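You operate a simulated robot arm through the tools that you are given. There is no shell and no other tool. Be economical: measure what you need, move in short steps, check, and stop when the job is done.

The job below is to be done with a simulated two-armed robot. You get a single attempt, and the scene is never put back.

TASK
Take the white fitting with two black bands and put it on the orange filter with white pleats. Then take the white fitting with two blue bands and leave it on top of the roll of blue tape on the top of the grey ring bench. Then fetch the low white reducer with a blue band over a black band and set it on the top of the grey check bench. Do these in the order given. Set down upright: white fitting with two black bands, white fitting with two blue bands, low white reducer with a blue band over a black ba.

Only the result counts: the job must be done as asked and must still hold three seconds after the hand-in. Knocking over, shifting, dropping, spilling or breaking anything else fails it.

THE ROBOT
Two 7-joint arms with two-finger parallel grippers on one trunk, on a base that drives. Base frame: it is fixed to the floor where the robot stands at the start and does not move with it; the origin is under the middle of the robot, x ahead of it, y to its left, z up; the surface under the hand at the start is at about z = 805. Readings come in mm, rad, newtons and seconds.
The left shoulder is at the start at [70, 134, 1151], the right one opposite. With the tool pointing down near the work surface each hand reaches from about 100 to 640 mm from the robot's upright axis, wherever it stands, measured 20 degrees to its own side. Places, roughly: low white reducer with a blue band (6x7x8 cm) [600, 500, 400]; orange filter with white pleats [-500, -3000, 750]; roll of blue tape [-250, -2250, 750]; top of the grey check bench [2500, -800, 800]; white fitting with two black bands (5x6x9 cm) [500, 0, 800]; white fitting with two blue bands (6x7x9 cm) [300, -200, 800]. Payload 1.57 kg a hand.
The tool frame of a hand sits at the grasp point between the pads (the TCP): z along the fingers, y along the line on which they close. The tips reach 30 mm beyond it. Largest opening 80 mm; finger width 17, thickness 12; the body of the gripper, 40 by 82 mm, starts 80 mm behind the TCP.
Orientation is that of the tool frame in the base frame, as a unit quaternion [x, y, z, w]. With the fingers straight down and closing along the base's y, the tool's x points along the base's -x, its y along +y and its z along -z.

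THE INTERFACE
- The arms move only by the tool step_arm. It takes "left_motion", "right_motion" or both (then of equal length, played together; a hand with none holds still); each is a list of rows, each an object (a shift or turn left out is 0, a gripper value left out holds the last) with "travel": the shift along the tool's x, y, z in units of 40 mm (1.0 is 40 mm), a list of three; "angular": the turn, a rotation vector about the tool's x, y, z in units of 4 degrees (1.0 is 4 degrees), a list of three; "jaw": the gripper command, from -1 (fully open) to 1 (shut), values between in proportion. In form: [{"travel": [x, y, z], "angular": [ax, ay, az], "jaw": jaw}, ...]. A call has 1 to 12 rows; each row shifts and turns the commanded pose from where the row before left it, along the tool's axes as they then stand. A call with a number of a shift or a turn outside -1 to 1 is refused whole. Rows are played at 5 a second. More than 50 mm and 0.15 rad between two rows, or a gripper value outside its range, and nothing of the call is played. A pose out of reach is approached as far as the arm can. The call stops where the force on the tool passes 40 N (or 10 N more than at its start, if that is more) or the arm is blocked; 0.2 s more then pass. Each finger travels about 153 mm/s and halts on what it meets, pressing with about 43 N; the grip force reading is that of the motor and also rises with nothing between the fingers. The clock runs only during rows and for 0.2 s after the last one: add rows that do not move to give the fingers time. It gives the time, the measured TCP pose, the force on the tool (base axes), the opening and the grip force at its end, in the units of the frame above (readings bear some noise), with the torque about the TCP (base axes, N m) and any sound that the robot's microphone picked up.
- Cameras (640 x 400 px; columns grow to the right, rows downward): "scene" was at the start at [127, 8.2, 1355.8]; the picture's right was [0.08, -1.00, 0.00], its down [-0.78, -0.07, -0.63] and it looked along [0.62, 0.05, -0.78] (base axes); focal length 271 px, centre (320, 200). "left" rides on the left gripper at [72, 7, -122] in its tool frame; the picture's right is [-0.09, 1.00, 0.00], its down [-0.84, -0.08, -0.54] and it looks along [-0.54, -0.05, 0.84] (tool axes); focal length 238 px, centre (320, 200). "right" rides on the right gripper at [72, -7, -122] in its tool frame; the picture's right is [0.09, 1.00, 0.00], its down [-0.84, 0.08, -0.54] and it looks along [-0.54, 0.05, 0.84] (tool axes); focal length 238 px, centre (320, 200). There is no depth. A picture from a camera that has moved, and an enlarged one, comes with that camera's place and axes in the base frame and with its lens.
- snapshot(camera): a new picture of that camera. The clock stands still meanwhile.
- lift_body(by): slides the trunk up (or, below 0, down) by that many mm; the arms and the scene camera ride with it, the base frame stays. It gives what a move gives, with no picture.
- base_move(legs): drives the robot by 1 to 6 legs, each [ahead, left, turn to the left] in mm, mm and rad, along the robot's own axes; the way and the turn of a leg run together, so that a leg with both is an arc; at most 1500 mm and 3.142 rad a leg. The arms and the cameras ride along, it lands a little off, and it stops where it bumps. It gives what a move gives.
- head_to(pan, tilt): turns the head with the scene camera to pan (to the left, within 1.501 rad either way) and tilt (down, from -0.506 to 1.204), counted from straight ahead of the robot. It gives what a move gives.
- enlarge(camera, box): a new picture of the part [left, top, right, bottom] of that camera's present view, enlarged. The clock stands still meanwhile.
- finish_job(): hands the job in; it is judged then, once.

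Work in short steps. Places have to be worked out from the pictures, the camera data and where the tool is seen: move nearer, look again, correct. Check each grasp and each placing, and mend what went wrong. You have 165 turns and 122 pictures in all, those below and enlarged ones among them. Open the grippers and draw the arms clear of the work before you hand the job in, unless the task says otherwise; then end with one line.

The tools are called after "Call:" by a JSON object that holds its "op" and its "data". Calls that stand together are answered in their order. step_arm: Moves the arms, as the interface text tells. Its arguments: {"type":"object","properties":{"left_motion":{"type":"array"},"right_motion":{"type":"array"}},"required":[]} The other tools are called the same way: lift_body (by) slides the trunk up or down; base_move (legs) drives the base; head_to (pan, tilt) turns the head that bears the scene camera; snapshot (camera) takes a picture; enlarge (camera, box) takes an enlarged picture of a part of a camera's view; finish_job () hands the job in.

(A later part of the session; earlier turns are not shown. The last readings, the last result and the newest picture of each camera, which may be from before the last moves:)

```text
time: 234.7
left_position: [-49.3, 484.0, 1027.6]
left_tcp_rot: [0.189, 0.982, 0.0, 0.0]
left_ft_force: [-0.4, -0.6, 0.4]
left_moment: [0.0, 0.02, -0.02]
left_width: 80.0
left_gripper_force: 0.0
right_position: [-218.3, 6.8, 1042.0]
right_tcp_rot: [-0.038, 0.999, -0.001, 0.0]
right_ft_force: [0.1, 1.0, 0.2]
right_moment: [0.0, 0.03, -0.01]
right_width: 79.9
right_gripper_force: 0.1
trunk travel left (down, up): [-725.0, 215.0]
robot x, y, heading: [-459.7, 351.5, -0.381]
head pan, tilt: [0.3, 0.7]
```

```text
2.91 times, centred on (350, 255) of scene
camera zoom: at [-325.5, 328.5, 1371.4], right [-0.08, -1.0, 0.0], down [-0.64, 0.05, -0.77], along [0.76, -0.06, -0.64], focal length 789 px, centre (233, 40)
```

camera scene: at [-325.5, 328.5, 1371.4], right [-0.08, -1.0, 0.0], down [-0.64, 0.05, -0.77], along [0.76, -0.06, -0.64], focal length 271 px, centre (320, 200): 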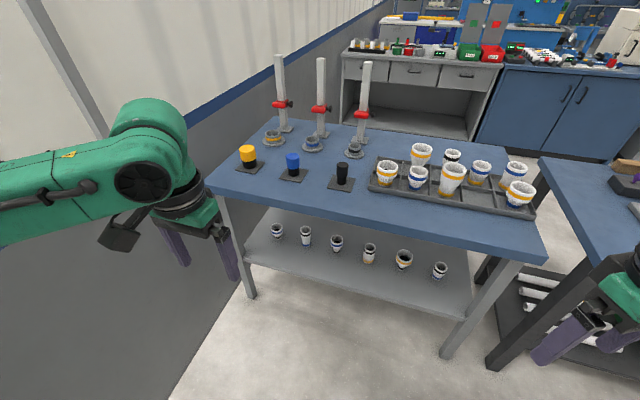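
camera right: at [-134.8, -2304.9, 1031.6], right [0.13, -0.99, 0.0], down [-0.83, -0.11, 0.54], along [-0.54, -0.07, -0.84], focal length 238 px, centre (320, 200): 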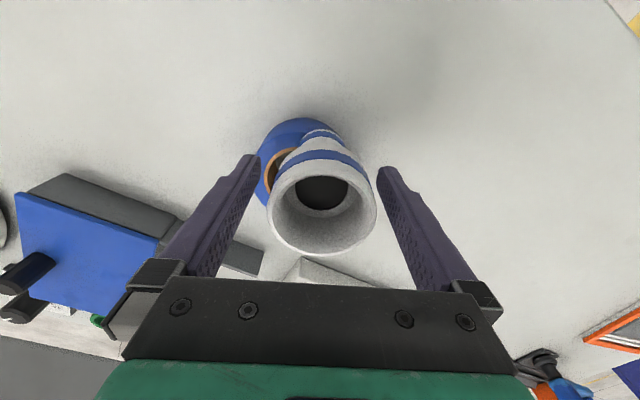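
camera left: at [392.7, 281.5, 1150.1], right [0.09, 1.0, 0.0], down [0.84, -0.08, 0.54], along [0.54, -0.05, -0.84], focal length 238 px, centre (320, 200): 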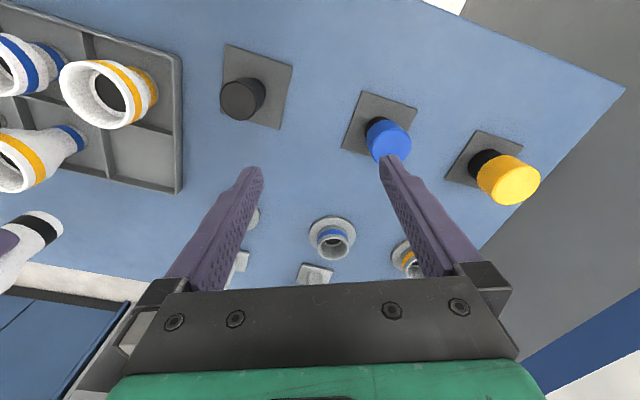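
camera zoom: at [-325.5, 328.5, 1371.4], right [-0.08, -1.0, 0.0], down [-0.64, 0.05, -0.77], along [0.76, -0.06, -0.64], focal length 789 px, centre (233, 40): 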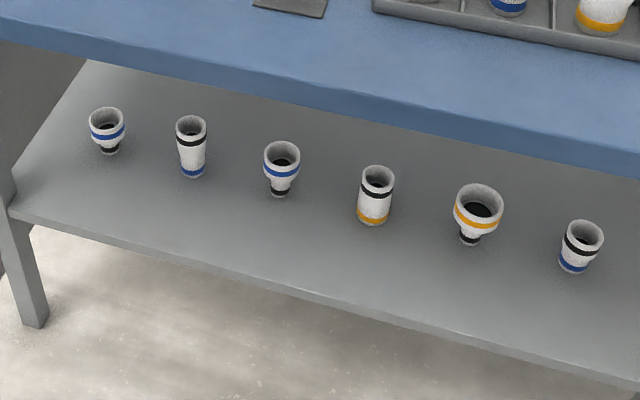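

The target is the leftmost item, a short cup with blue over black at ≈[560,462]; item 3 is a taller look-alike. I'll reach under the table with the left hand tilted forward, so I first draw both hands back and lower the trunk.

Call:
{"op": "step_arm", "data": {"left_motion": [{"travel": [0.57, 0, 0]}, {"travel": [0.57, 0, 0]}, {"travel": [0.57, 0, 0]}, {"travel": [0.57, 0, 0]}, {}], "right_motion": [{"travel": [0.73, 0.36, 0]}, {"travel": [0.73, 0.36, 0]}, {"travel": [0.73, 0.36, 0]}, {"travel": [0.73, 0.36, 0]}, {}]}}

Call:
{"op": "lift_body", "data": {"by": -350}}

Call:
{"op": "head_to", "data": {"pan": 0.35, "tilt": 0.55}}

Call:
{"op": "snapshot", "data": {"camera": "scene"}}

```text
time: 235.9
left_position: [-82.0, 505.5, 1043.8]
left_tcp_rot: [0.19, 0.982, 0.001, -0.001]
left_ft_force: [0.1, -0.5, 0.7]
left_moment: [-0.01, 0.0, 0.0]
left_width: 79.7
left_gripper_force: 0.0
left hand out of reach, approached as far as the arm can: row 1, 2, 3, 4
right_position: [-338.8, 56.5, 1040.7]
right_tcp_rot: [-0.037, 0.999, 0.0, 0.0]
right_ft_force: [-0.8, -0.7, -0.2]
right_moment: [0.01, 0.01, -0.03]
right_width: 79.9
right_gripper_force: 0.0
trunk travel left (down, up): [-725.0, 215.0]
robot x, y, heading: [-458.3, 350.5, -0.379]
head pan, tilt: [0.3, 0.7]
```

```text
time: 239.3
left_position: [-80.5, 505.9, 694.3]
left_tcp_rot: [0.189, 0.982, 0.0, 0.0]
left_ft_force: [-0.1, -0.4, -0.2]
left_moment: [0.01, 0.0, -0.04]
left_width: 79.9
left_gripper_force: 0.0
right_position: [-339.8, 57.2, 689.3]
right_tcp_rot: [-0.039, 0.999, -0.001, 0.001]
right_ft_force: [0.8, 0.1, 0.7]
right_moment: [0.04, 0.0, -0.01]
right_width: 80.0
right_gripper_force: 0.1
trunk travel left (down, up): [-375.0, 565.0]
robot x, y, heading: [-456.5, 353.9, -0.38]
head pan, tilt: [0.3, 0.7]
```

```text
time: 240.0
left_position: [-82.3, 507.8, 694.0]
left_tcp_rot: [0.188, 0.982, 0.0, 0.0]
left_ft_force: [0.1, 0.0, -0.7]
left_moment: [-0.02, -0.01, 0.07]
left_width: 80.1
left_gripper_force: 0.1
right_position: [-339.0, 57.5, 690.2]
right_tcp_rot: [-0.037, 0.999, -0.001, 0.0]
right_ft_force: [-0.1, -0.8, -1.0]
right_moment: [-0.04, -0.02, -0.02]
right_width: 79.9
right_gripper_force: 0.1
trunk travel left (down, up): [-375.0, 565.0]
robot x, y, heading: [-454.5, 353.3, -0.384]
head pan, tilt: [0.351, 0.55]
```

```text
59 pictures are left
camera scene: at [-320.5, 332.8, 1034.5], right [-0.03, -1.0, 0.0], down [-0.52, 0.02, -0.85], along [0.85, -0.02, -0.52], focal length 271 px, centre (320, 200)
```

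scene: 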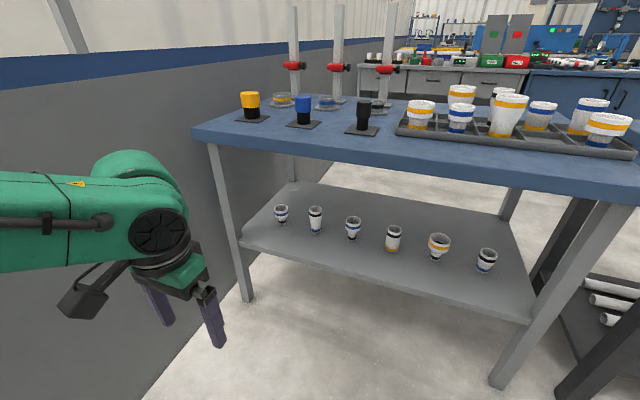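

I drive nearer (300 ahead, 40 left) and look again to pin down the shelf height and the item's place.

Call:
{"op": "base_move", "data": {"legs": [[300, 40, 0]]}}

Call:
{"op": "head_to", "data": {"pan": 0.5, "tilt": 0.7}}

Call:
{"op": "snapshot", "data": {"camera": "scene"}}

Call:
{"op": "snapshot", "data": {"camera": "left"}}

```text
time: 242.0
left_position: [209.1, 432.9, 693.7]
left_tcp_rot: [0.19, 0.982, 0.0, 0.0]
left_ft_force: [-0.1, 0.4, -1.0]
left_moment: [-0.03, 0.04, -0.01]
left_width: 80.2
left_gripper_force: 0.1
right_position: [-49.0, -15.2, 690.7]
right_tcp_rot: [-0.037, 0.999, 0.0, 0.0]
right_ft_force: [0.6, -0.4, 0.2]
right_moment: [0.0, 0.01, 0.0]
right_width: 80.0
right_gripper_force: 0.0
trunk travel left (down, up): [-375.0, 565.0]
robot x, y, heading: [-167.7, 280.1, -0.381]
head pan, tilt: [0.351, 0.55]
```

```text
time: 242.7
left_position: [208.9, 432.4, 694.4]
left_tcp_rot: [0.19, 0.982, 0.0, 0.0]
left_ft_force: [-1.0, 0.4, -1.2]
left_moment: [-0.01, 0.01, 0.0]
left_width: 80.2
left_gripper_force: 0.0
right_position: [-48.7, -16.2, 690.1]
right_tcp_rot: [-0.036, 0.999, -0.001, 0.0]
right_ft_force: [0.4, 0.1, -0.7]
right_moment: [-0.04, -0.04, 0.01]
right_width: 79.9
right_gripper_force: 0.1
trunk travel left (down, up): [-375.0, 565.0]
robot x, y, heading: [-165.5, 277.1, -0.377]
head pan, tilt: [0.499, 0.7]
```

```text
58 pictures are left
camera scene: at [-35.4, 272.4, 1021.4], right [0.12, -0.99, 0.0], down [-0.64, -0.08, -0.77], along [0.76, 0.09, -0.64], focal length 271 px, centre (320, 200)
```

scene: 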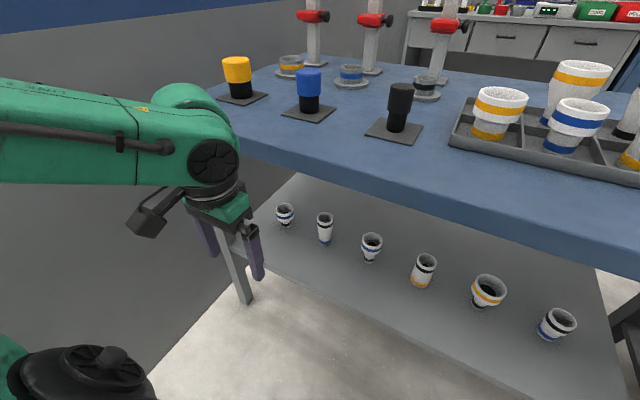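

```text
57 pictures are left
camera left: at [144.2, 466.1, 815.7], right [0.46, 0.89, 0.0], down [0.75, -0.38, 0.54], along [0.48, -0.25, -0.84], focal length 238 px, centre (320, 200)
```

left: 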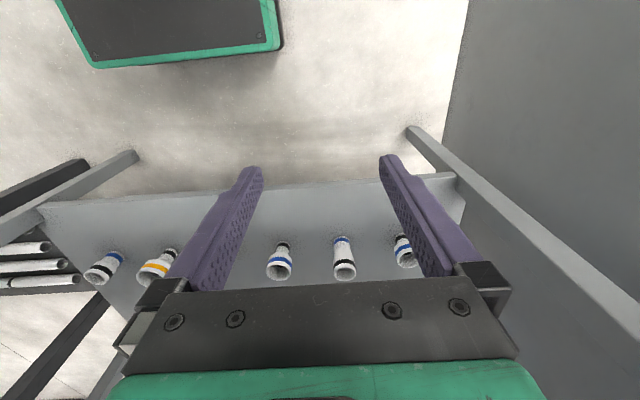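

Rim estimate ≈[580,457,450]. In front of the table, I yaw the left hand 24° toward the item and lower it, then pitch the tool forward 45°.

Call:
{"op": "step_arm", "data": {"left_motion": [{"travel": [-0.2, 0, 0.4], "angular": [0, 0, -1]}, {"travel": [-0.2, 0, 0.4], "angular": [0, 0, -1]}, {"travel": [-0.2, 0, 0.4], "angular": [0, 0, -1]}, {"travel": [-0.2, 0, 0.4], "angular": [0, 0, -1]}, {"travel": [-0.2, 0, 0.4], "angular": [0, 0, -1]}, {"travel": [-0.2, 0, 0.4], "angular": [0, 0, -1]}, {}]}}

Call:
{"op": "step_arm", "data": {"left_motion": [{"travel": [-0.246, 0, 0.134], "angular": [0, -0.94, 0]}, {"travel": [-0.236, 0, 0.15], "angular": [0, -0.94, 0]}, {"travel": [-0.227, 0, 0.163], "angular": [0, -0.94, 0]}, {"travel": [-0.215, 0, 0.178], "angular": [0, -0.94, 0]}, {"travel": [-0.203, 0, 0.193], "angular": [0, -0.94, 0]}, {"travel": [-0.189, 0, 0.206], "angular": [0, -0.94, 0]}, {"travel": [-0.178, 0, 0.216], "angular": [0, -0.94, 0]}, {"travel": [-0.162, 0, 0.228], "angular": [0, -0.94, 0]}, {"travel": [-0.146, 0, 0.238], "angular": [0, -0.94, 0]}, {"travel": [-0.129, 0, 0.248], "angular": [0, -0.94, 0]}, {"travel": [-0.116, 0, 0.254], "angular": [0, -0.94, 0]}, {"travel": [-0.098, 0, 0.262], "angular": [0, -0.94, 0]}]}}

Call:
{"op": "snapshot", "data": {"camera": "left"}}

Call:
{"op": "snapshot", "data": {"camera": "scene"}}

```text
time: 244.3
left_position: [255.6, 422.5, 599.1]
left_tcp_rot: [-0.018, 1.0, -0.001, -0.001]
left_ft_force: [-0.5, -0.5, 0.5]
left_moment: [0.0, -0.02, 0.0]
left_width: 80.1
left_gripper_force: 0.0
right_position: [-47.8, -16.3, 691.1]
right_tcp_rot: [-0.037, 0.999, -0.001, 0.0]
right_ft_force: [0.8, -0.6, -0.1]
right_moment: [-0.01, -0.01, 0.0]
right_width: 79.8
right_gripper_force: 0.1
trunk travel left (down, up): [-375.0, 565.0]
robot x, y, heading: [-171.2, 279.9, -0.383]
head pan, tilt: [0.499, 0.7]
```

```text
time: 246.9
left_position: [366.3, 426.8, 517.3]
left_tcp_rot: [-0.016, 0.93, 0.025, 0.366]
left_ft_force: [-0.6, 0.3, 0.3]
left_moment: [0.03, -0.03, -0.02]
left_width: 80.0
left_gripper_force: 0.0
left hand out of reach, approached as far as the arm can: row 4, 5
right_position: [-48.7, -15.4, 690.9]
right_tcp_rot: [-0.037, 0.999, -0.001, 0.0]
right_ft_force: [-0.6, 0.4, -0.1]
right_moment: [-0.01, -0.02, 0.05]
right_width: 80.1
right_gripper_force: 0.0
trunk travel left (down, up): [-375.0, 565.0]
robot x, y, heading: [-168.9, 279.8, -0.379]
head pan, tilt: [0.499, 0.7]
```

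```text
56 pictures are left
camera left: at [229.7, 426.0, 559.2], right [0.02, 1.0, 0.1], down [0.25, -0.1, 0.96], along [0.97, 0.01, -0.25], focal length 238 px, centre (320, 200)
```

left: 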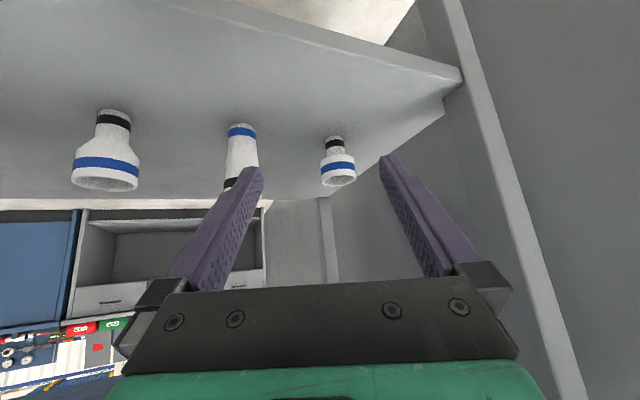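

```text
55 pictures are left
camera scene: at [-35.2, 272.6, 1021.4], right [0.12, -0.99, 0.0], down [-0.64, -0.08, -0.76], along [0.76, 0.09, -0.64], focal length 271 px, centre (320, 200)
```

scene: 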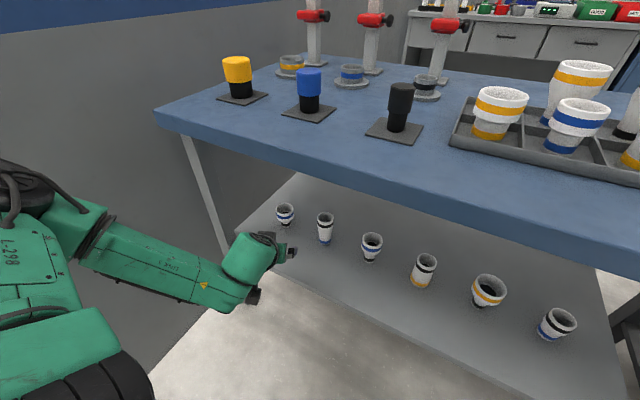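

Cross-checking views gives the item at ≈[630,467], rim z≈413, shelf z≈335. I lower the trunk 90 mm more and drive 100 mm ahead to bring it within reach, watching the elbow against the wall.

Call:
{"op": "lift_body", "data": {"by": -80}}

Call:
{"op": "base_move", "data": {"legs": [[100, -20, 0]]}}

Call:
{"op": "snapshot", "data": {"camera": "left"}}

Call:
{"op": "snapshot", "data": {"camera": "scene"}}

```text
time: 248.1
left_position: [366.0, 427.1, 438.2]
left_tcp_rot: [-0.017, 0.931, 0.025, 0.365]
left_ft_force: [-0.3, -0.1, 0.6]
left_moment: [-0.01, -0.04, 0.05]
left_width: 80.0
left_gripper_force: 0.2
right_position: [-49.4, -15.4, 611.0]
right_tcp_rot: [-0.037, 0.999, -0.001, 0.0]
right_ft_force: [1.0, 0.0, 1.1]
right_moment: [0.01, 0.02, -0.02]
right_width: 80.0
right_gripper_force: 0.0
trunk travel left (down, up): [-295.0, 645.0]
robot x, y, heading: [-169.4, 279.5, -0.379]
head pan, tilt: [0.499, 0.7]
```

```text
time: 249.2
left_position: [448.7, 371.7, 438.5]
left_tcp_rot: [-0.016, 0.931, 0.025, 0.364]
left_ft_force: [0.5, -0.1, -0.9]
left_moment: [0.0, -0.03, 0.0]
left_width: 80.0
left_gripper_force: 0.0
right_position: [34.0, -72.1, 609.5]
right_tcp_rot: [-0.036, 0.999, -0.001, 0.0]
right_ft_force: [0.3, 0.3, 0.3]
right_moment: [0.05, 0.0, 0.01]
right_width: 79.8
right_gripper_force: 0.0
trunk travel left (down, up): [-295.0, 645.0]
robot x, y, heading: [-85.0, 222.8, -0.384]
head pan, tilt: [0.499, 0.7]
```

```text
54 pictures are left
camera left: at [312.0, 370.3, 479.3], right [0.02, 1.0, 0.1], down [0.25, -0.1, 0.96], along [0.97, 0.01, -0.25], focal length 238 px, centre (320, 200)
```

left: 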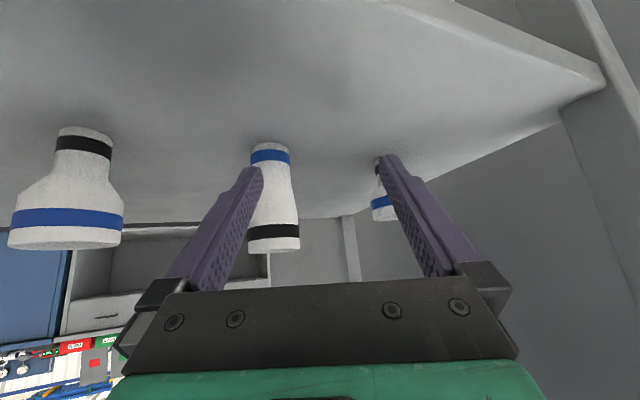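

```text
53 pictures are left
camera scene: at [47.2, 217.0, 941.3], right [0.12, -0.99, 0.0], down [-0.64, -0.07, -0.76], along [0.76, 0.09, -0.64], focal length 271 px, centre (320, 200)
```

scene: 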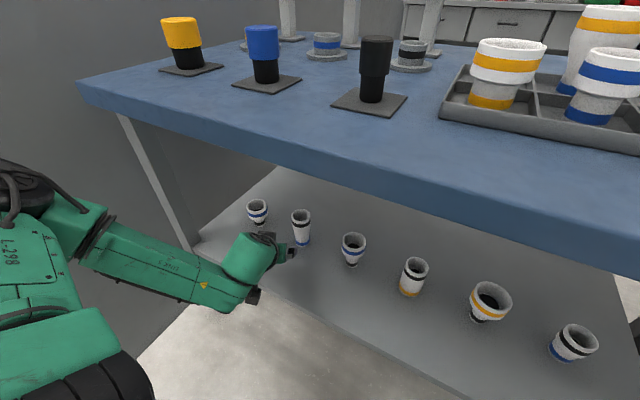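

Item 1 is at ≈[633,468], rim ≈418; item 2 at ≈[591,315] stays clear. I shift the hand left in front of item 1, then look.

Call:
{"op": "step_arm", "data": {"left_motion": [{"travel": [-0.26, 0.76, 0.39]}, {"travel": [-0.26, 0.76, 0.39]}, {"travel": [-0.26, 0.76, 0.39]}, {}]}}

Call:
{"op": "snapshot", "data": {"camera": "left"}}

```text
time: 250.2
left_position: [498.7, 466.8, 427.7]
left_tcp_rot: [-0.016, 0.931, 0.025, 0.364]
left_ft_force: [0.1, 0.7, 0.4]
left_moment: [0.02, 0.0, 0.0]
left_width: 80.2
left_gripper_force: 0.1
right_position: [34.0, -70.9, 609.8]
right_tcp_rot: [-0.036, 0.999, 0.0, 0.0]
right_ft_force: [0.8, 0.6, 1.2]
right_moment: [0.0, 0.01, 0.03]
right_width: 79.9
right_gripper_force: 0.0
trunk travel left (down, up): [-295.0, 645.0]
robot x, y, heading: [-82.1, 226.0, -0.379]
head pan, tilt: [0.499, 0.7]
```

```text
52 pictures are left
camera left: at [363.1, 466.0, 469.1], right [0.02, 1.0, 0.1], down [0.25, -0.1, 0.96], along [0.97, 0.01, -0.25], focal length 238 px, centre (320, 200)
```

left: 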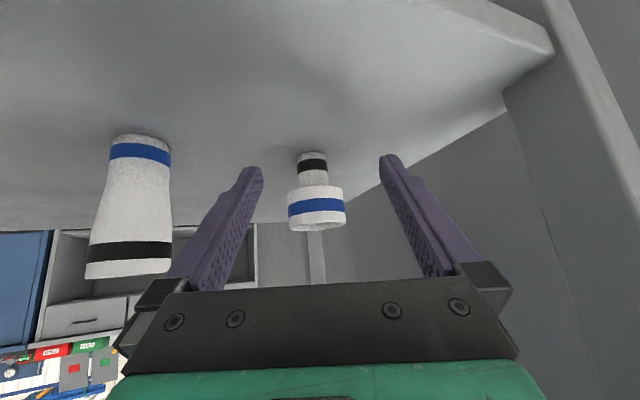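

Item 1 refined: ≈[620,463], shelf ≈349, rim ≈429, with the cup part 388–429. I advance 60% and re-check.

Call:
{"op": "step_arm", "data": {"left_motion": [{"travel": [-0.376, -0.048, 0.482]}, {"travel": [-0.376, -0.048, 0.482]}, {"travel": [-0.376, -0.048, 0.482]}, {}]}}

Call:
{"op": "snapshot", "data": {"camera": "left"}}

```text
time: 251.2
left_position: [572.6, 464.0, 415.3]
left_tcp_rot: [-0.017, 0.93, 0.025, 0.365]
left_ft_force: [0.1, -1.0, 0.7]
left_moment: [-0.03, -0.01, 0.01]
left_width: 80.1
left_gripper_force: 0.1
right_position: [33.6, -70.3, 611.5]
right_tcp_rot: [-0.036, 0.999, -0.001, 0.0]
right_ft_force: [-0.1, 0.1, 0.5]
right_moment: [0.0, 0.02, 0.0]
right_width: 79.9
right_gripper_force: 0.1
trunk travel left (down, up): [-295.0, 645.0]
robot x, y, heading: [-84.3, 222.1, -0.382]
head pan, tilt: [0.499, 0.7]
```

```text
51 pictures are left
camera left: at [436.2, 463.1, 456.3], right [0.02, 1.0, 0.1], down [0.25, -0.1, 0.96], along [0.97, 0.01, -0.25], focal length 238 px, centre (320, 200)
```

left: 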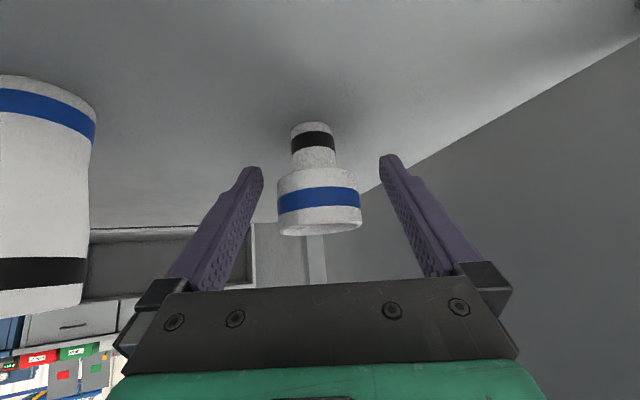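

Cup centre is now about 35 mm ahead of the TCP and laterally centred. Advance 33 mm and look.

Call:
{"op": "step_arm", "data": {"left_motion": [{"travel": [-0.26, -0.02, 0.325]}, {"travel": [-0.26, -0.02, 0.325]}, {}]}}

Call:
{"op": "snapshot", "data": {"camera": "left"}}

Call:
{"op": "enlarge", "data": {"camera": "scene", "box": [200, 150, 340, 290]}}

```text
time: 252.1
left_position: [605.6, 465.9, 410.2]
left_tcp_rot: [-0.015, 0.931, 0.025, 0.364]
left_ft_force: [0.6, 0.4, 0.2]
left_moment: [0.02, -0.04, 0.0]
left_width: 79.9
left_gripper_force: 0.1
right_position: [33.6, -70.1, 611.1]
right_tcp_rot: [-0.037, 0.999, -0.001, 0.0]
right_ft_force: [0.0, -0.3, -0.4]
right_moment: [0.01, 0.02, -0.01]
right_width: 79.7
right_gripper_force: 0.1
trunk travel left (down, up): [-295.0, 645.0]
robot x, y, heading: [-85.5, 219.8, -0.384]
head pan, tilt: [0.499, 0.7]
```

```text
50 pictures are left
camera left: at [468.4, 465.0, 451.8], right [0.02, 1.0, 0.1], down [0.25, -0.1, 0.96], along [0.97, 0.01, -0.25], focal length 238 px, centre (320, 200)
```

left: 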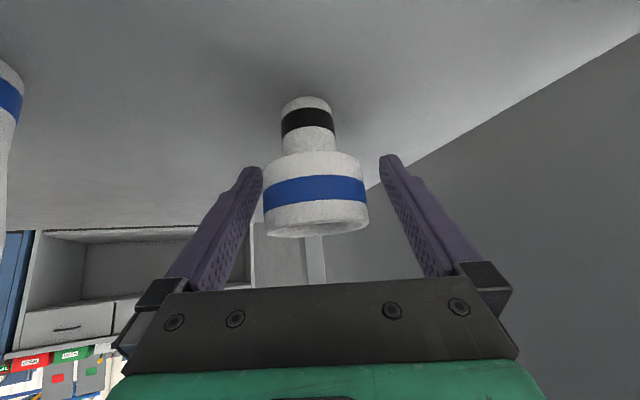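

```text
2.86 times, centred on (270, 220) of scene
camera zoom: at [46.7, 217.3, 941.4], right [0.12, -0.99, 0.0], down [-0.64, -0.08, -0.76], along [0.76, 0.09, -0.64], focal length 774 px, centre (463, 143)
```

zoom: 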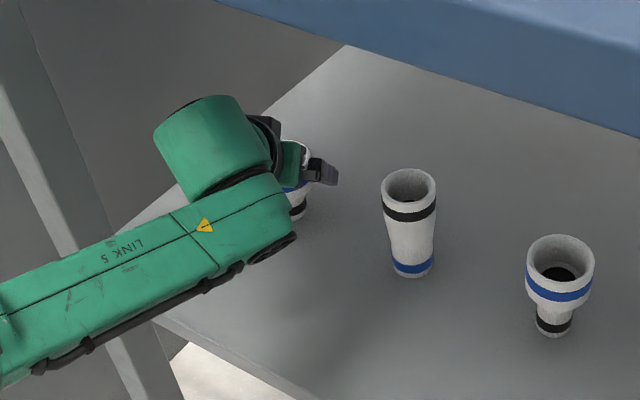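

The growth in size says the cup is at depth ≈125 mm, so the TCP is about 13 mm past its centre. I back off slightly, then close.

Call:
{"op": "step_arm", "data": {"left_motion": [{"travel": [0.135, -0.05, -0.295]}, {}, {"jaw": -0.4}, {"jaw": 0.1}, {"jaw": 0.5}, {"jaw": 1}, {"jaw": 1}]}}

Call:
{"op": "snapshot", "data": {"camera": "left"}}

```text
time: 253.7
left_position: [591.6, 460.8, 416.7]
left_tcp_rot: [-0.016, 0.931, 0.025, 0.364]
left_ft_force: [0.8, -0.7, -0.1]
left_moment: [-0.05, 0.02, -0.01]
left_width: 55.3
left_gripper_force: 42.8
right_position: [33.0, -71.2, 610.0]
right_tcp_rot: [-0.035, 0.999, -0.001, 0.001]
right_ft_force: [-1.1, 0.1, -0.6]
right_moment: [-0.01, -0.01, 0.02]
right_width: 79.9
right_gripper_force: 0.0
trunk travel left (down, up): [-295.0, 645.0]
robot x, y, heading: [-85.3, 226.0, -0.386]
head pan, tilt: [0.499, 0.7]
```

```text
48 pictures are left
camera left: at [455.1, 460.6, 457.1], right [0.02, 1.0, 0.1], down [0.25, -0.1, 0.96], along [0.97, 0.01, -0.25], focal length 238 px, centre (320, 200)
```

left: 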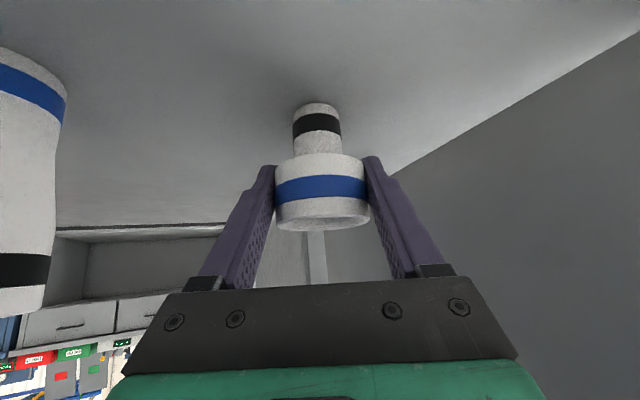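

Gripped at 55 mm. Lift 25 mm and look.

Call:
{"op": "step_arm", "data": {"left_motion": [{"travel": [-0.21, 0.01, -0.23]}, {"travel": [-0.21, 0.01, -0.23]}, {}]}}

Call:
{"op": "snapshot", "data": {"camera": "left"}}

```text
time: 254.4
left_position: [591.2, 461.0, 440.3]
left_tcp_rot: [-0.015, 0.931, 0.024, 0.365]
left_ft_force: [0.9, -0.2, 0.1]
left_moment: [0.0, 0.01, -0.01]
left_width: 55.2
left_gripper_force: 43.6
right_position: [32.9, -70.2, 611.2]
right_tcp_rot: [-0.036, 0.999, 0.0, 0.0]
right_ft_force: [-0.1, 0.0, 0.7]
right_moment: [0.03, -0.01, 0.01]
right_width: 79.9
right_gripper_force: 0.0
trunk travel left (down, up): [-295.0, 645.0]
robot x, y, heading: [-83.0, 224.6, -0.376]
head pan, tilt: [0.499, 0.7]
```

```text
47 pictures are left
camera left: at [455.4, 461.0, 481.3], right [0.02, 1.0, 0.1], down [0.25, -0.1, 0.96], along [0.97, 0.01, -0.25], focal length 238 px, centre (320, 200)
```

left: 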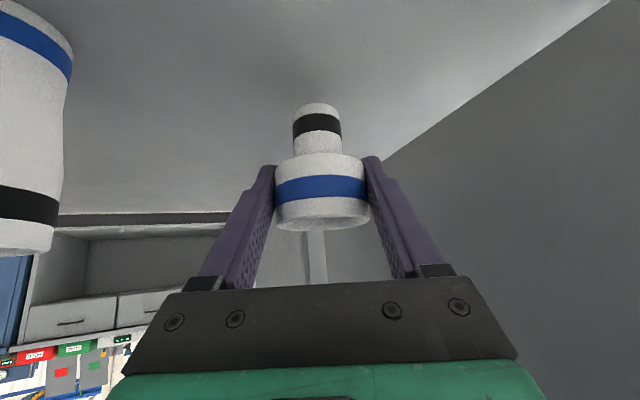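

Held. I back the base straight out from under the table, then draw the arm in.

Call:
{"op": "base_move", "data": {"legs": [[-500, 0, 0]]}}

Call:
{"op": "step_arm", "data": {"left_motion": [{"travel": [0.516, -0.416, -0.496]}, {"travel": [0.516, -0.416, -0.496]}, {"travel": [0.516, -0.416, -0.496]}, {"travel": [0.516, -0.416, -0.496]}, {"travel": [0.516, -0.416, -0.496]}, {}]}}

Call:
{"op": "lift_body", "data": {"by": 430}}

Call:
{"op": "snapshot", "data": {"camera": "scene"}}

Call:
{"op": "snapshot", "data": {"camera": "left"}}

```text
time: 257.4
left_position: [117.7, 654.8, 441.2]
left_tcp_rot: [-0.019, 0.931, 0.026, 0.364]
left_ft_force: [-0.2, -0.1, -0.8]
left_moment: [0.02, 0.02, -0.02]
left_width: 55.0
left_gripper_force: 43.1
right_position: [-437.7, 117.9, 610.8]
right_tcp_rot: [-0.039, 0.999, 0.0, -0.001]
right_ft_force: [-0.2, -0.9, 0.2]
right_moment: [0.01, -0.04, -0.03]
right_width: 80.0
right_gripper_force: 0.1
trunk travel left (down, up): [-295.0, 645.0]
robot x, y, heading: [-559.1, 414.5, -0.377]
head pan, tilt: [0.499, 0.7]
```

```text
time: 258.8
left_position: [-20.9, 564.3, 439.2]
left_tcp_rot: [-0.018, 0.931, 0.025, 0.364]
left_ft_force: [0.0, -0.5, -1.7]
left_moment: [0.01, -0.03, -0.02]
left_width: 55.1
left_gripper_force: 43.2
right_position: [-438.2, 118.5, 611.4]
right_tcp_rot: [-0.039, 0.999, -0.001, -0.001]
right_ft_force: [0.2, 0.0, 0.3]
right_moment: [0.0, -0.02, -0.03]
right_width: 79.9
right_gripper_force: 0.0
trunk travel left (down, up): [-295.0, 645.0]
robot x, y, heading: [-557.1, 411.9, -0.378]
head pan, tilt: [0.499, 0.7]
```

```text
refused: 430 is not a number from -400 to 400
```

```text
46 pictures are left
camera scene: at [-425.5, 406.5, 941.4], right [0.12, -0.99, 0.0], down [-0.64, -0.08, -0.76], along [0.76, 0.09, -0.64], focal length 271 px, centre (320, 200)
```

scene: 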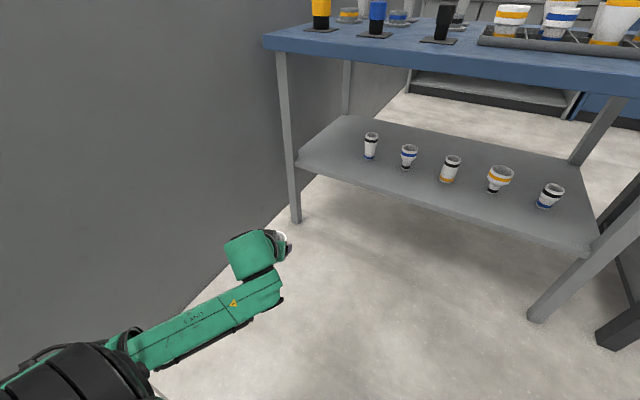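

```text
45 pictures are left
camera left: at [-157.2, 562.7, 480.7], right [0.01, 1.0, 0.1], down [0.25, -0.1, 0.96], along [0.97, 0.01, -0.25], focal length 238 px, centre (320, 200)
```

left: 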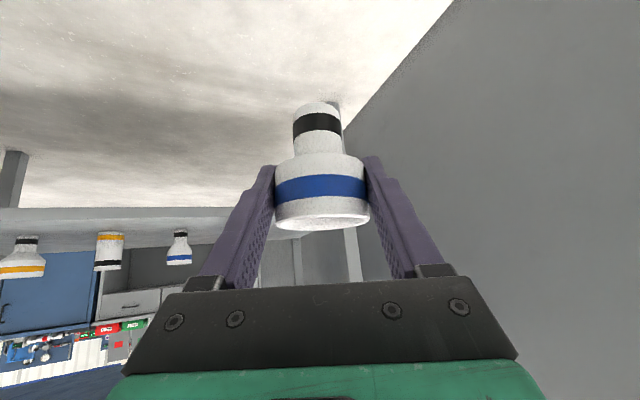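

Out safely with the reducer held upright. I raise the trunk, strafe away from the wall, and start the long way round to the corridor.

Call:
{"op": "lift_body", "data": {"by": 400}}

Call:
{"op": "base_move", "data": {"legs": [[0, -400, 0], [0, 0, -1.562], [1500, 0, 0], [1500, 0, 0], [700, 0, 0], [0, 0, 3.14]]}}

Call:
{"op": "lift_body", "data": {"by": 100}}

Call:
{"op": "head_to", "data": {"pan": -0.9, "tilt": 0.5}}

Call:
{"op": "snapshot", "data": {"camera": "scene"}}

```text
time: 262.7
left_position: [-20.8, 565.3, 839.6]
left_tcp_rot: [-0.019, 0.931, 0.026, 0.364]
left_ft_force: [0.0, 0.0, -1.0]
left_moment: [-0.01, 0.02, 0.0]
left_width: 54.8
left_gripper_force: 43.2
right_position: [-437.9, 117.7, 1010.0]
right_tcp_rot: [-0.039, 0.999, -0.001, 0.0]
right_ft_force: [-0.6, -0.2, -0.5]
right_moment: [-0.02, -0.02, 0.02]
right_width: 80.0
right_gripper_force: 0.2
trunk travel left (down, up): [-695.0, 245.0]
robot x, y, heading: [-558.8, 409.3, -0.374]
head pan, tilt: [0.499, 0.7]
```

```text
time: 294.2
left_position: [-2300.6, -2908.1, 838.8]
left_tcp_rot: [0.703, -0.61, -0.288, -0.225]
left_ft_force: [-0.9, 0.0, -1.0]
left_moment: [0.01, 0.01, 0.02]
left_width: 54.0
left_gripper_force: 43.1
right_position: [-1815.1, -3278.1, 1010.8]
right_tcp_rot: [0.767, -0.642, 0.0, -0.002]
right_ft_force: [0.0, 0.3, 0.6]
right_moment: [0.03, 0.01, 0.03]
right_width: 79.9
right_gripper_force: 0.1
trunk travel left (down, up): [-695.0, 245.0]
robot x, y, heading: [-2095.7, -3429.7, 1.296]
head pan, tilt: [0.499, 0.7]
```

```text
time: 295.6
left_position: [-2301.7, -2908.1, 940.5]
left_tcp_rot: [0.703, -0.61, -0.287, -0.225]
left_ft_force: [0.2, 1.0, -1.3]
left_moment: [0.02, -0.01, -0.01]
left_width: 53.9
left_gripper_force: 43.1
right_position: [-1815.8, -3278.3, 1110.5]
right_tcp_rot: [0.767, -0.641, 0.001, -0.001]
right_ft_force: [-0.3, 0.1, -0.1]
right_moment: [0.02, -0.01, 0.0]
right_width: 80.1
right_gripper_force: 0.0
trunk travel left (down, up): [-795.0, 145.0]
robot x, y, heading: [-2094.5, -3424.3, 1.292]
head pan, tilt: [0.499, 0.7]
```

```text
time: 297.1
left_position: [-2300.4, -2908.3, 940.1]
left_tcp_rot: [0.703, -0.61, -0.288, -0.225]
left_ft_force: [-0.8, 0.4, -0.3]
left_moment: [0.0, 0.02, -0.02]
left_width: 53.9
left_gripper_force: 43.4
right_position: [-1814.6, -3278.9, 1110.2]
right_tcp_rot: [0.767, -0.641, 0.001, -0.001]
right_ft_force: [0.1, -0.3, 0.1]
right_moment: [0.02, -0.02, 0.01]
right_width: 80.0
right_gripper_force: 0.1
trunk travel left (down, up): [-795.0, 145.0]
robot x, y, heading: [-2097.2, -3424.5, 1.296]
head pan, tilt: [-0.901, 0.499]
```

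```text
44 pictures are left
camera scene: at [-1997.2, -3342.0, 1459.1], right [0.38, -0.92, 0.0], down [-0.44, -0.18, -0.88], along [0.81, 0.34, -0.48], focal length 271 px, centre (320, 200)
```

scene: 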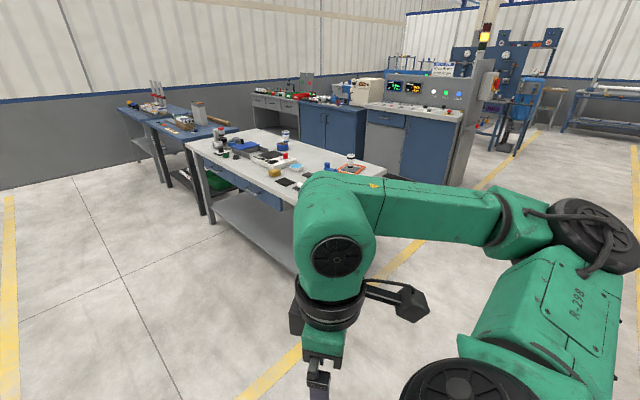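

Heading corrected, then strafe right 2150 into the corridor and drive up it toward the check bench.

Call:
{"op": "base_move", "data": {"legs": [[0, 0, -0.096], [0, -1100, 0], [0, -1050, 0], [1500, 0, 0], [1500, 0, 0], [300, 0, 0]]}}

Call:
{"op": "head_to", "data": {"pan": -0.8, "tilt": 0.4}}

Call:
{"op": "snapshot", "data": {"camera": "scene"}}

```text
time: 323.8
left_position: [953.2, -594.6, 941.1]
left_tcp_rot: [0.669, -0.648, -0.275, -0.24]
left_ft_force: [0.4, 0.1, -1.3]
left_moment: [0.01, 0.03, 0.01]
left_width: 54.0
left_gripper_force: 43.2
right_position: [1395.3, -1015.1, 1110.8]
right_tcp_rot: [0.731, -0.682, 0.0, -0.001]
right_ft_force: [1.0, 0.4, -0.3]
right_moment: [0.03, -0.01, -0.01]
right_width: 79.8
right_gripper_force: 0.1
trunk travel left (down, up): [-795.0, 145.0]
robot x, y, heading: [1099.4, -1133.1, 1.188]
head pan, tilt: [-0.901, 0.499]
```

```text
time: 324.5
left_position: [953.8, -594.0, 938.9]
left_tcp_rot: [0.669, -0.648, -0.274, -0.24]
left_ft_force: [0.3, 0.2, -1.7]
left_moment: [0.0, -0.01, -0.03]
left_width: 54.0
left_gripper_force: 43.1
right_position: [1395.6, -1012.6, 1110.6]
right_tcp_rot: [0.732, -0.681, 0.001, 0.0]
right_ft_force: [-0.7, 0.0, 0.5]
right_moment: [0.0, 0.01, -0.01]
right_width: 80.0
right_gripper_force: 0.0
trunk travel left (down, up): [-795.0, 145.0]
robot x, y, heading: [1102.6, -1130.4, 1.184]
head pan, tilt: [-0.799, 0.4]
```

```text
43 pictures are left
camera scene: at [1205.9, -1047.6, 1468.1], right [0.38, -0.93, 0.0], down [-0.36, -0.15, -0.92], along [0.85, 0.35, -0.39], focal length 271 px, centre (320, 200)
```

scene: 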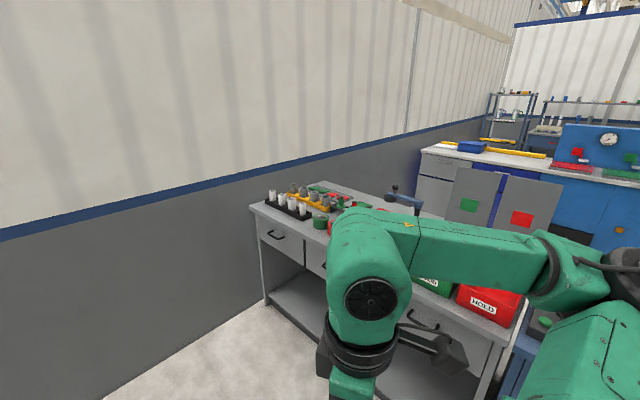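

I drive 500 further and turn to face the check bench.

Call:
{"op": "base_move", "data": {"legs": [[500, 0, 0], [0, 0, -1.57]]}}

Call:
{"op": "head_to", "data": {"pan": 0.0, "tilt": 0.6}}

Call:
{"op": "snapshot", "data": {"camera": "scene"}}

```text
time: 331.2
left_position: [1814.8, -504.1, 939.0]
left_tcp_rot: [-0.028, 0.931, 0.029, 0.364]
left_ft_force: [0.2, -0.5, -0.6]
left_moment: [-0.01, -0.02, 0.01]
left_width: 54.0
left_gripper_force: 43.3
right_position: [1408.7, -959.4, 1110.9]
right_tcp_rot: [-0.05, 0.999, 0.0, 0.0]
right_ft_force: [0.7, -0.1, 0.0]
right_moment: [-0.02, 0.0, -0.02]
right_width: 80.0
right_gripper_force: 0.0
trunk travel left (down, up): [-795.0, 145.0]
robot x, y, heading: [1280.2, -666.8, -0.358]
head pan, tilt: [-0.799, 0.4]
```

```text
time: 332.3
left_position: [1814.8, -503.6, 939.6]
left_tcp_rot: [-0.028, 0.93, 0.029, 0.364]
left_ft_force: [0.4, 0.2, -0.8]
left_moment: [0.03, 0.04, -0.02]
left_width: 54.0
left_gripper_force: 43.1
right_position: [1408.3, -959.4, 1112.0]
right_tcp_rot: [-0.05, 0.999, -0.001, 0.0]
right_ft_force: [0.0, -0.5, 0.2]
right_moment: [-0.01, 0.01, -0.02]
right_width: 80.0
right_gripper_force: 0.0
trunk travel left (down, up): [-795.0, 145.0]
robot x, y, heading: [1281.5, -664.9, -0.354]
head pan, tilt: [0.0, 0.6]
```

```text
42 pictures are left
camera scene: at [1413.0, -714.1, 1450.0], right [-0.35, -0.94, 0.0], down [-0.53, 0.2, -0.83], along [0.77, -0.29, -0.56], focal length 271 px, centre (320, 200)
```

scene: 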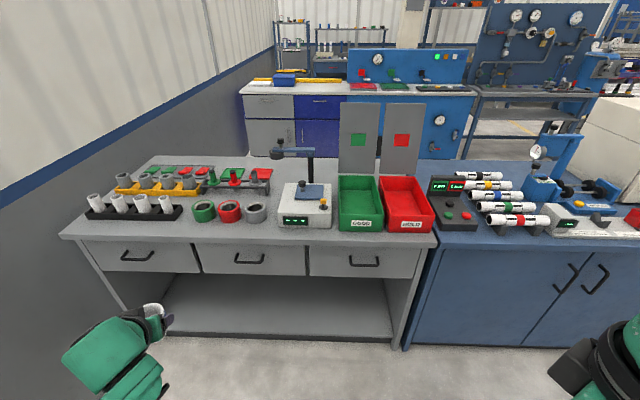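

I enlarge the bench top to find a free spot.

Call:
{"op": "enlarge", "data": {"camera": "scene", "box": [60, 140, 340, 260]}}

```text
2.29 times, centred on (200, 200) of scene
camera zoom: at [1413.0, -714.1, 1450.0], right [-0.35, -0.94, 0.0], down [-0.53, 0.2, -0.83], along [0.77, -0.29, -0.56], focal length 620 px, centre (594, 200)
```

zoom: 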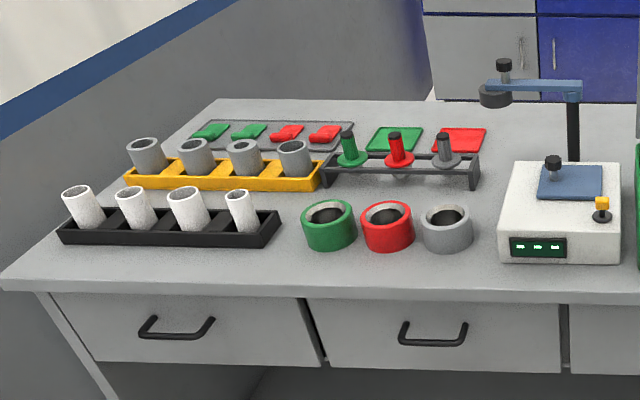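

A free front strip lies at ≈[2291,-522], about 45 mm in from the edge. I align with the bench and drive closer.

Call:
{"op": "base_move", "data": {"legs": [[0, 0, -0.035], [340, 190, 0]]}}

Call:
{"op": "step_arm", "data": {"left_motion": [{"angular": [0.68, -0.04, 0.73]}, {"angular": [0.68, -0.04, 0.73]}, {"angular": [0.68, -0.04, 0.73]}, {"angular": [0.68, -0.04, 0.73]}, {"angular": [0.68, -0.04, 0.73]}, {"angular": [0.68, -0.04, 0.73]}, {"angular": [0.68, -0.04, 0.73]}, {}]}}

Call:
{"op": "head_to", "data": {"pan": 0.45, "tilt": 0.85}}

Call:
{"op": "snapshot", "data": {"camera": "scene"}}

Call:
{"op": "snapshot", "data": {"camera": "left"}}

```text
time: 335.2
left_position: [2206.2, -479.2, 940.2]
left_tcp_rot: [-0.012, 0.931, 0.024, 0.365]
left_ft_force: [-0.4, 0.4, -1.3]
left_moment: [0.01, -0.01, 0.0]
left_width: 53.9
left_gripper_force: 43.7
right_position: [1783.4, -919.7, 1109.7]
right_tcp_rot: [-0.032, 0.999, -0.001, 0.001]
right_ft_force: [0.7, 0.1, -0.1]
right_moment: [-0.01, 0.02, -0.03]
right_width: 79.7
right_gripper_force: 0.0
trunk travel left (down, up): [-795.0, 145.0]
robot x, y, heading: [1666.5, -621.8, -0.389]
head pan, tilt: [0.0, 0.6]
```

```text
time: 337.0
left_position: [2206.8, -478.8, 939.8]
left_tcp_rot: [0.213, 0.906, -0.066, 0.36]
left_ft_force: [-0.8, 0.5, -1.5]
left_moment: [0.01, 0.03, 0.0]
left_width: 54.1
left_gripper_force: 43.5
right_position: [1783.8, -919.5, 1110.1]
right_tcp_rot: [-0.031, 1.0, 0.0, 0.0]
right_ft_force: [-0.3, 0.2, 0.9]
right_moment: [0.01, 0.0, 0.03]
right_width: 80.0
right_gripper_force: 0.2
trunk travel left (down, up): [-795.0, 145.0]
robot x, y, heading: [1667.6, -623.1, -0.397]
head pan, tilt: [0.0, 0.6]
```

```text
time: 337.9
left_position: [2206.5, -479.0, 939.7]
left_tcp_rot: [0.214, 0.906, -0.067, 0.36]
left_ft_force: [0.5, 0.5, -0.7]
left_moment: [-0.03, 0.01, 0.0]
left_width: 54.1
left_gripper_force: 42.6
right_position: [1783.4, -919.7, 1110.6]
right_tcp_rot: [-0.032, 0.999, -0.001, 0.001]
right_ft_force: [-0.5, -0.1, 0.1]
right_moment: [0.0, 0.0, 0.02]
right_width: 79.8
right_gripper_force: 0.0
trunk travel left (down, up): [-795.0, 145.0]
robot x, y, heading: [1668.7, -627.2, -0.392]
head pan, tilt: [0.45, 0.85]
```

```text
40 pictures are left
camera scene: at [1794.4, -636.3, 1429.1], right [0.06, -1.0, 0.0], down [-0.75, -0.04, -0.66], along [0.66, 0.04, -0.75], focal length 271 px, centre (320, 200)
```

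scene: 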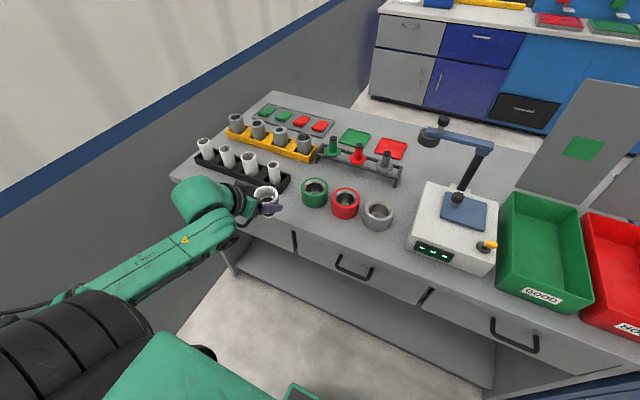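

```text
39 pictures are left
camera left: at [2087.2, -415.2, 980.3], right [0.49, 0.87, 0.1], down [0.17, -0.2, 0.96], along [0.85, -0.46, -0.25], focal length 238 px, centre (320, 200)
```

left: 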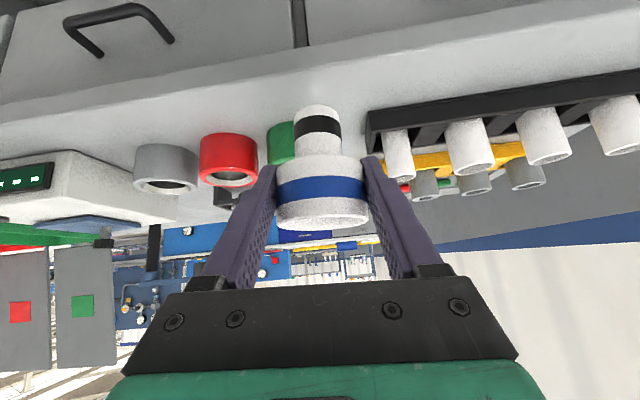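

The strip runs from F≈2272 to 2371, so I target [2296,-505]. I move the hand over it at the present height.

Call:
{"op": "step_arm", "data": {"left_motion": [{"travel": [-0.562, 0.133, 0.527]}, {"travel": [-0.562, 0.133, 0.527]}, {"travel": [-0.562, 0.133, 0.527]}, {}]}}

Call:
{"op": "snapshot", "data": {"camera": "left"}}

Call:
{"op": "enlarge", "data": {"camera": "scene", "box": [180, 120, 420, 270]}}

```text
time: 338.9
left_position: [2296.7, -504.9, 939.0]
left_tcp_rot: [0.213, 0.906, -0.067, 0.361]
left_ft_force: [-0.9, 0.7, -1.2]
left_moment: [0.0, -0.02, -0.01]
left_width: 53.8
left_gripper_force: 42.9
right_position: [1784.0, -920.0, 1110.8]
right_tcp_rot: [-0.032, 1.0, 0.0, -0.001]
right_ft_force: [0.1, -1.2, -0.5]
right_moment: [0.0, 0.02, 0.03]
right_width: 79.9
right_gripper_force: 0.1
trunk travel left (down, up): [-795.0, 145.0]
robot x, y, heading: [1669.9, -622.8, -0.39]
head pan, tilt: [0.45, 0.85]
```

```text
38 pictures are left
camera left: at [2176.7, -440.9, 979.0], right [0.49, 0.87, 0.1], down [0.17, -0.2, 0.96], along [0.85, -0.46, -0.25], focal length 238 px, centre (320, 200)
```

left: 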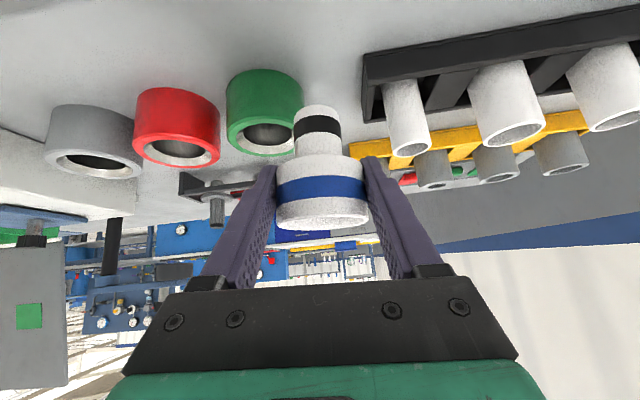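

```text
2.67 times, centred on (300, 195) of scene
camera zoom: at [1794.1, -635.9, 1429.1], right [0.06, -1.0, 0.0], down [-0.75, -0.04, -0.66], along [0.66, 0.04, -0.75], focal length 723 px, centre (373, 213)
```

zoom: 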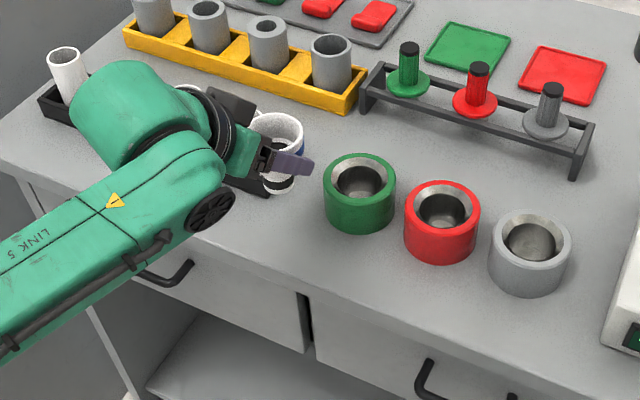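

Triangulating puts the item's axis at ≈[2313,-509], about 16 mm beyond the TCP. I pull back 12 mm and lower 50 mm.

Call:
{"op": "step_arm", "data": {"left_motion": [{"travel": [0.22, -0.02, -0.2]}, {"travel": [0.426, -0.02, 0.458]}, {"travel": [0.426, -0.02, 0.458]}, {}]}}

Call:
{"op": "snapshot", "data": {"camera": "left"}}

Call:
{"op": "enlarge", "data": {"camera": "scene", "box": [220, 150, 380, 250]}}

```text
time: 339.9
left_position: [2283.3, -499.1, 887.8]
left_tcp_rot: [0.213, 0.906, -0.066, 0.36]
left_ft_force: [0.3, -0.2, -0.7]
left_moment: [-0.01, 0.02, 0.01]
left_width: 53.9
left_gripper_force: 42.5
right_position: [1784.5, -919.7, 1110.2]
right_tcp_rot: [-0.031, 1.0, -0.001, 0.001]
right_ft_force: [0.9, 0.6, -0.3]
right_moment: [0.0, -0.02, 0.0]
right_width: 80.1
right_gripper_force: 0.0
trunk travel left (down, up): [-795.0, 145.0]
robot x, y, heading: [1668.1, -626.5, -0.393]
head pan, tilt: [0.45, 0.85]
```

```text
36 pictures are left
camera left: at [2164.2, -435.7, 928.4], right [0.49, 0.87, 0.1], down [0.17, -0.2, 0.96], along [0.85, -0.46, -0.25], focal length 238 px, centre (320, 200)
```

left: 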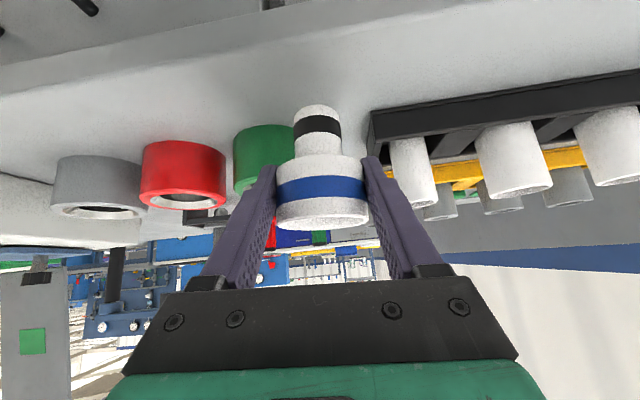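

```text
4.00 times, centred on (300, 200) of scene
camera zoom: at [1794.1, -636.1, 1429.1], right [0.06, -1.0, 0.0], down [-0.75, -0.04, -0.66], along [0.66, 0.04, -0.75], focal length 1084 px, centre (400, 200)
```

zoom: 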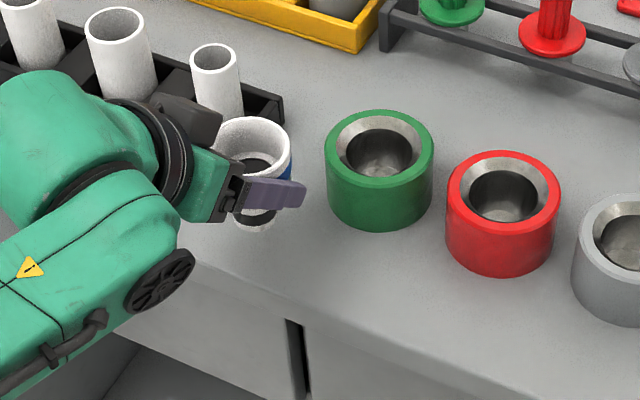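

Base is ≈34–45 mm inside the edge with clear sides. I nudge 6 mm inward and lower 14 mm, then fine steps.

Call:
{"op": "step_arm", "data": {"left_motion": [{"travel": [-0.11, 0.01, 0.1]}, {"travel": [0.119, -0.006, 0.128]}, {"travel": [0.119, -0.006, 0.128]}, {"travel": [0.034, -0.002, 0.037]}, {"travel": [0.034, -0.002, 0.037]}, {}]}}

```text
time: 341.3
left_position: [2292.9, -503.6, 869.9]
left_tcp_rot: [0.213, 0.905, -0.067, 0.361]
left_ft_force: [-0.4, -1.2, -0.4]
left_moment: [0.01, 0.03, 0.03]
left_width: 54.0
left_gripper_force: 43.5
right_position: [1784.5, -919.3, 1110.8]
right_tcp_rot: [-0.031, 1.0, -0.002, 0.0]
right_ft_force: [1.1, 0.0, -0.4]
right_moment: [0.02, -0.02, 0.03]
right_width: 80.3
right_gripper_force: 0.1
trunk travel left (down, up): [-795.0, 145.0]
robot x, y, heading: [1669.4, -624.6, -0.388]
head pan, tilt: [0.45, 0.85]
```

Call:
{"op": "step_arm", "data": {"left_motion": [{"travel": [0.034, -0.002, 0.037]}, {"travel": [0.034, -0.002, 0.037]}, {}]}}

Call:
{"op": "enlarge", "data": {"camera": "scene", "box": [220, 150, 380, 250]}}

Call:
{"op": "snapshot", "data": {"camera": "left"}}

```text
time: 342.1
left_position: [2292.2, -503.8, 868.3]
left_tcp_rot: [0.213, 0.906, -0.066, 0.36]
left_ft_force: [-0.4, 0.4, -1.0]
left_moment: [-0.02, 0.02, 0.0]
left_width: 54.0
left_gripper_force: 43.0
right_position: [1784.3, -920.2, 1111.1]
right_tcp_rot: [-0.032, 0.999, -0.001, 0.0]
right_ft_force: [0.0, -0.4, 0.5]
right_moment: [0.0, 0.02, 0.0]
right_width: 80.1
right_gripper_force: 0.0
trunk travel left (down, up): [-795.0, 145.0]
robot x, y, heading: [1666.0, -620.3, -0.39]
head pan, tilt: [0.45, 0.85]
```

```text
4.00 times, centred on (300, 200) of scene
camera zoom: at [1794.5, -636.2, 1429.1], right [0.06, -1.0, 0.0], down [-0.75, -0.04, -0.66], along [0.66, 0.04, -0.75], focal length 1084 px, centre (400, 200)
```

zoom: 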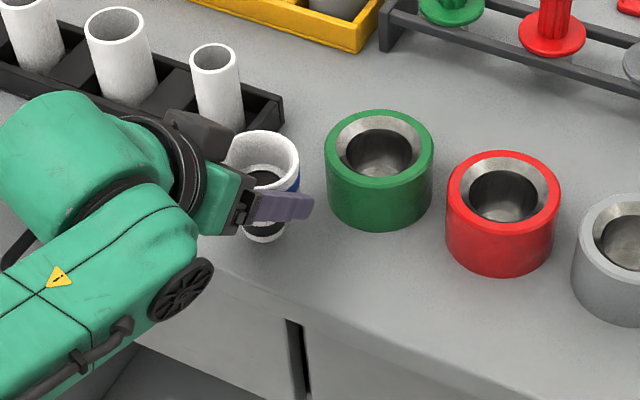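

```text
33 pictures are left
camera left: at [2171.9, -439.2, 907.8], right [0.49, 0.87, 0.1], down [0.17, -0.2, 0.96], along [0.85, -0.46, -0.25], focal length 238 px, centre (320, 200)
```

left: 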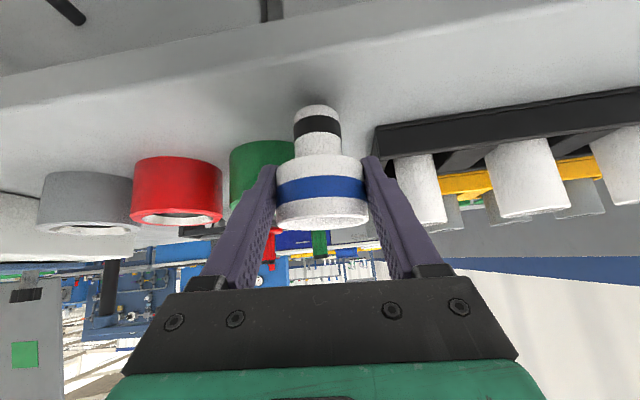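

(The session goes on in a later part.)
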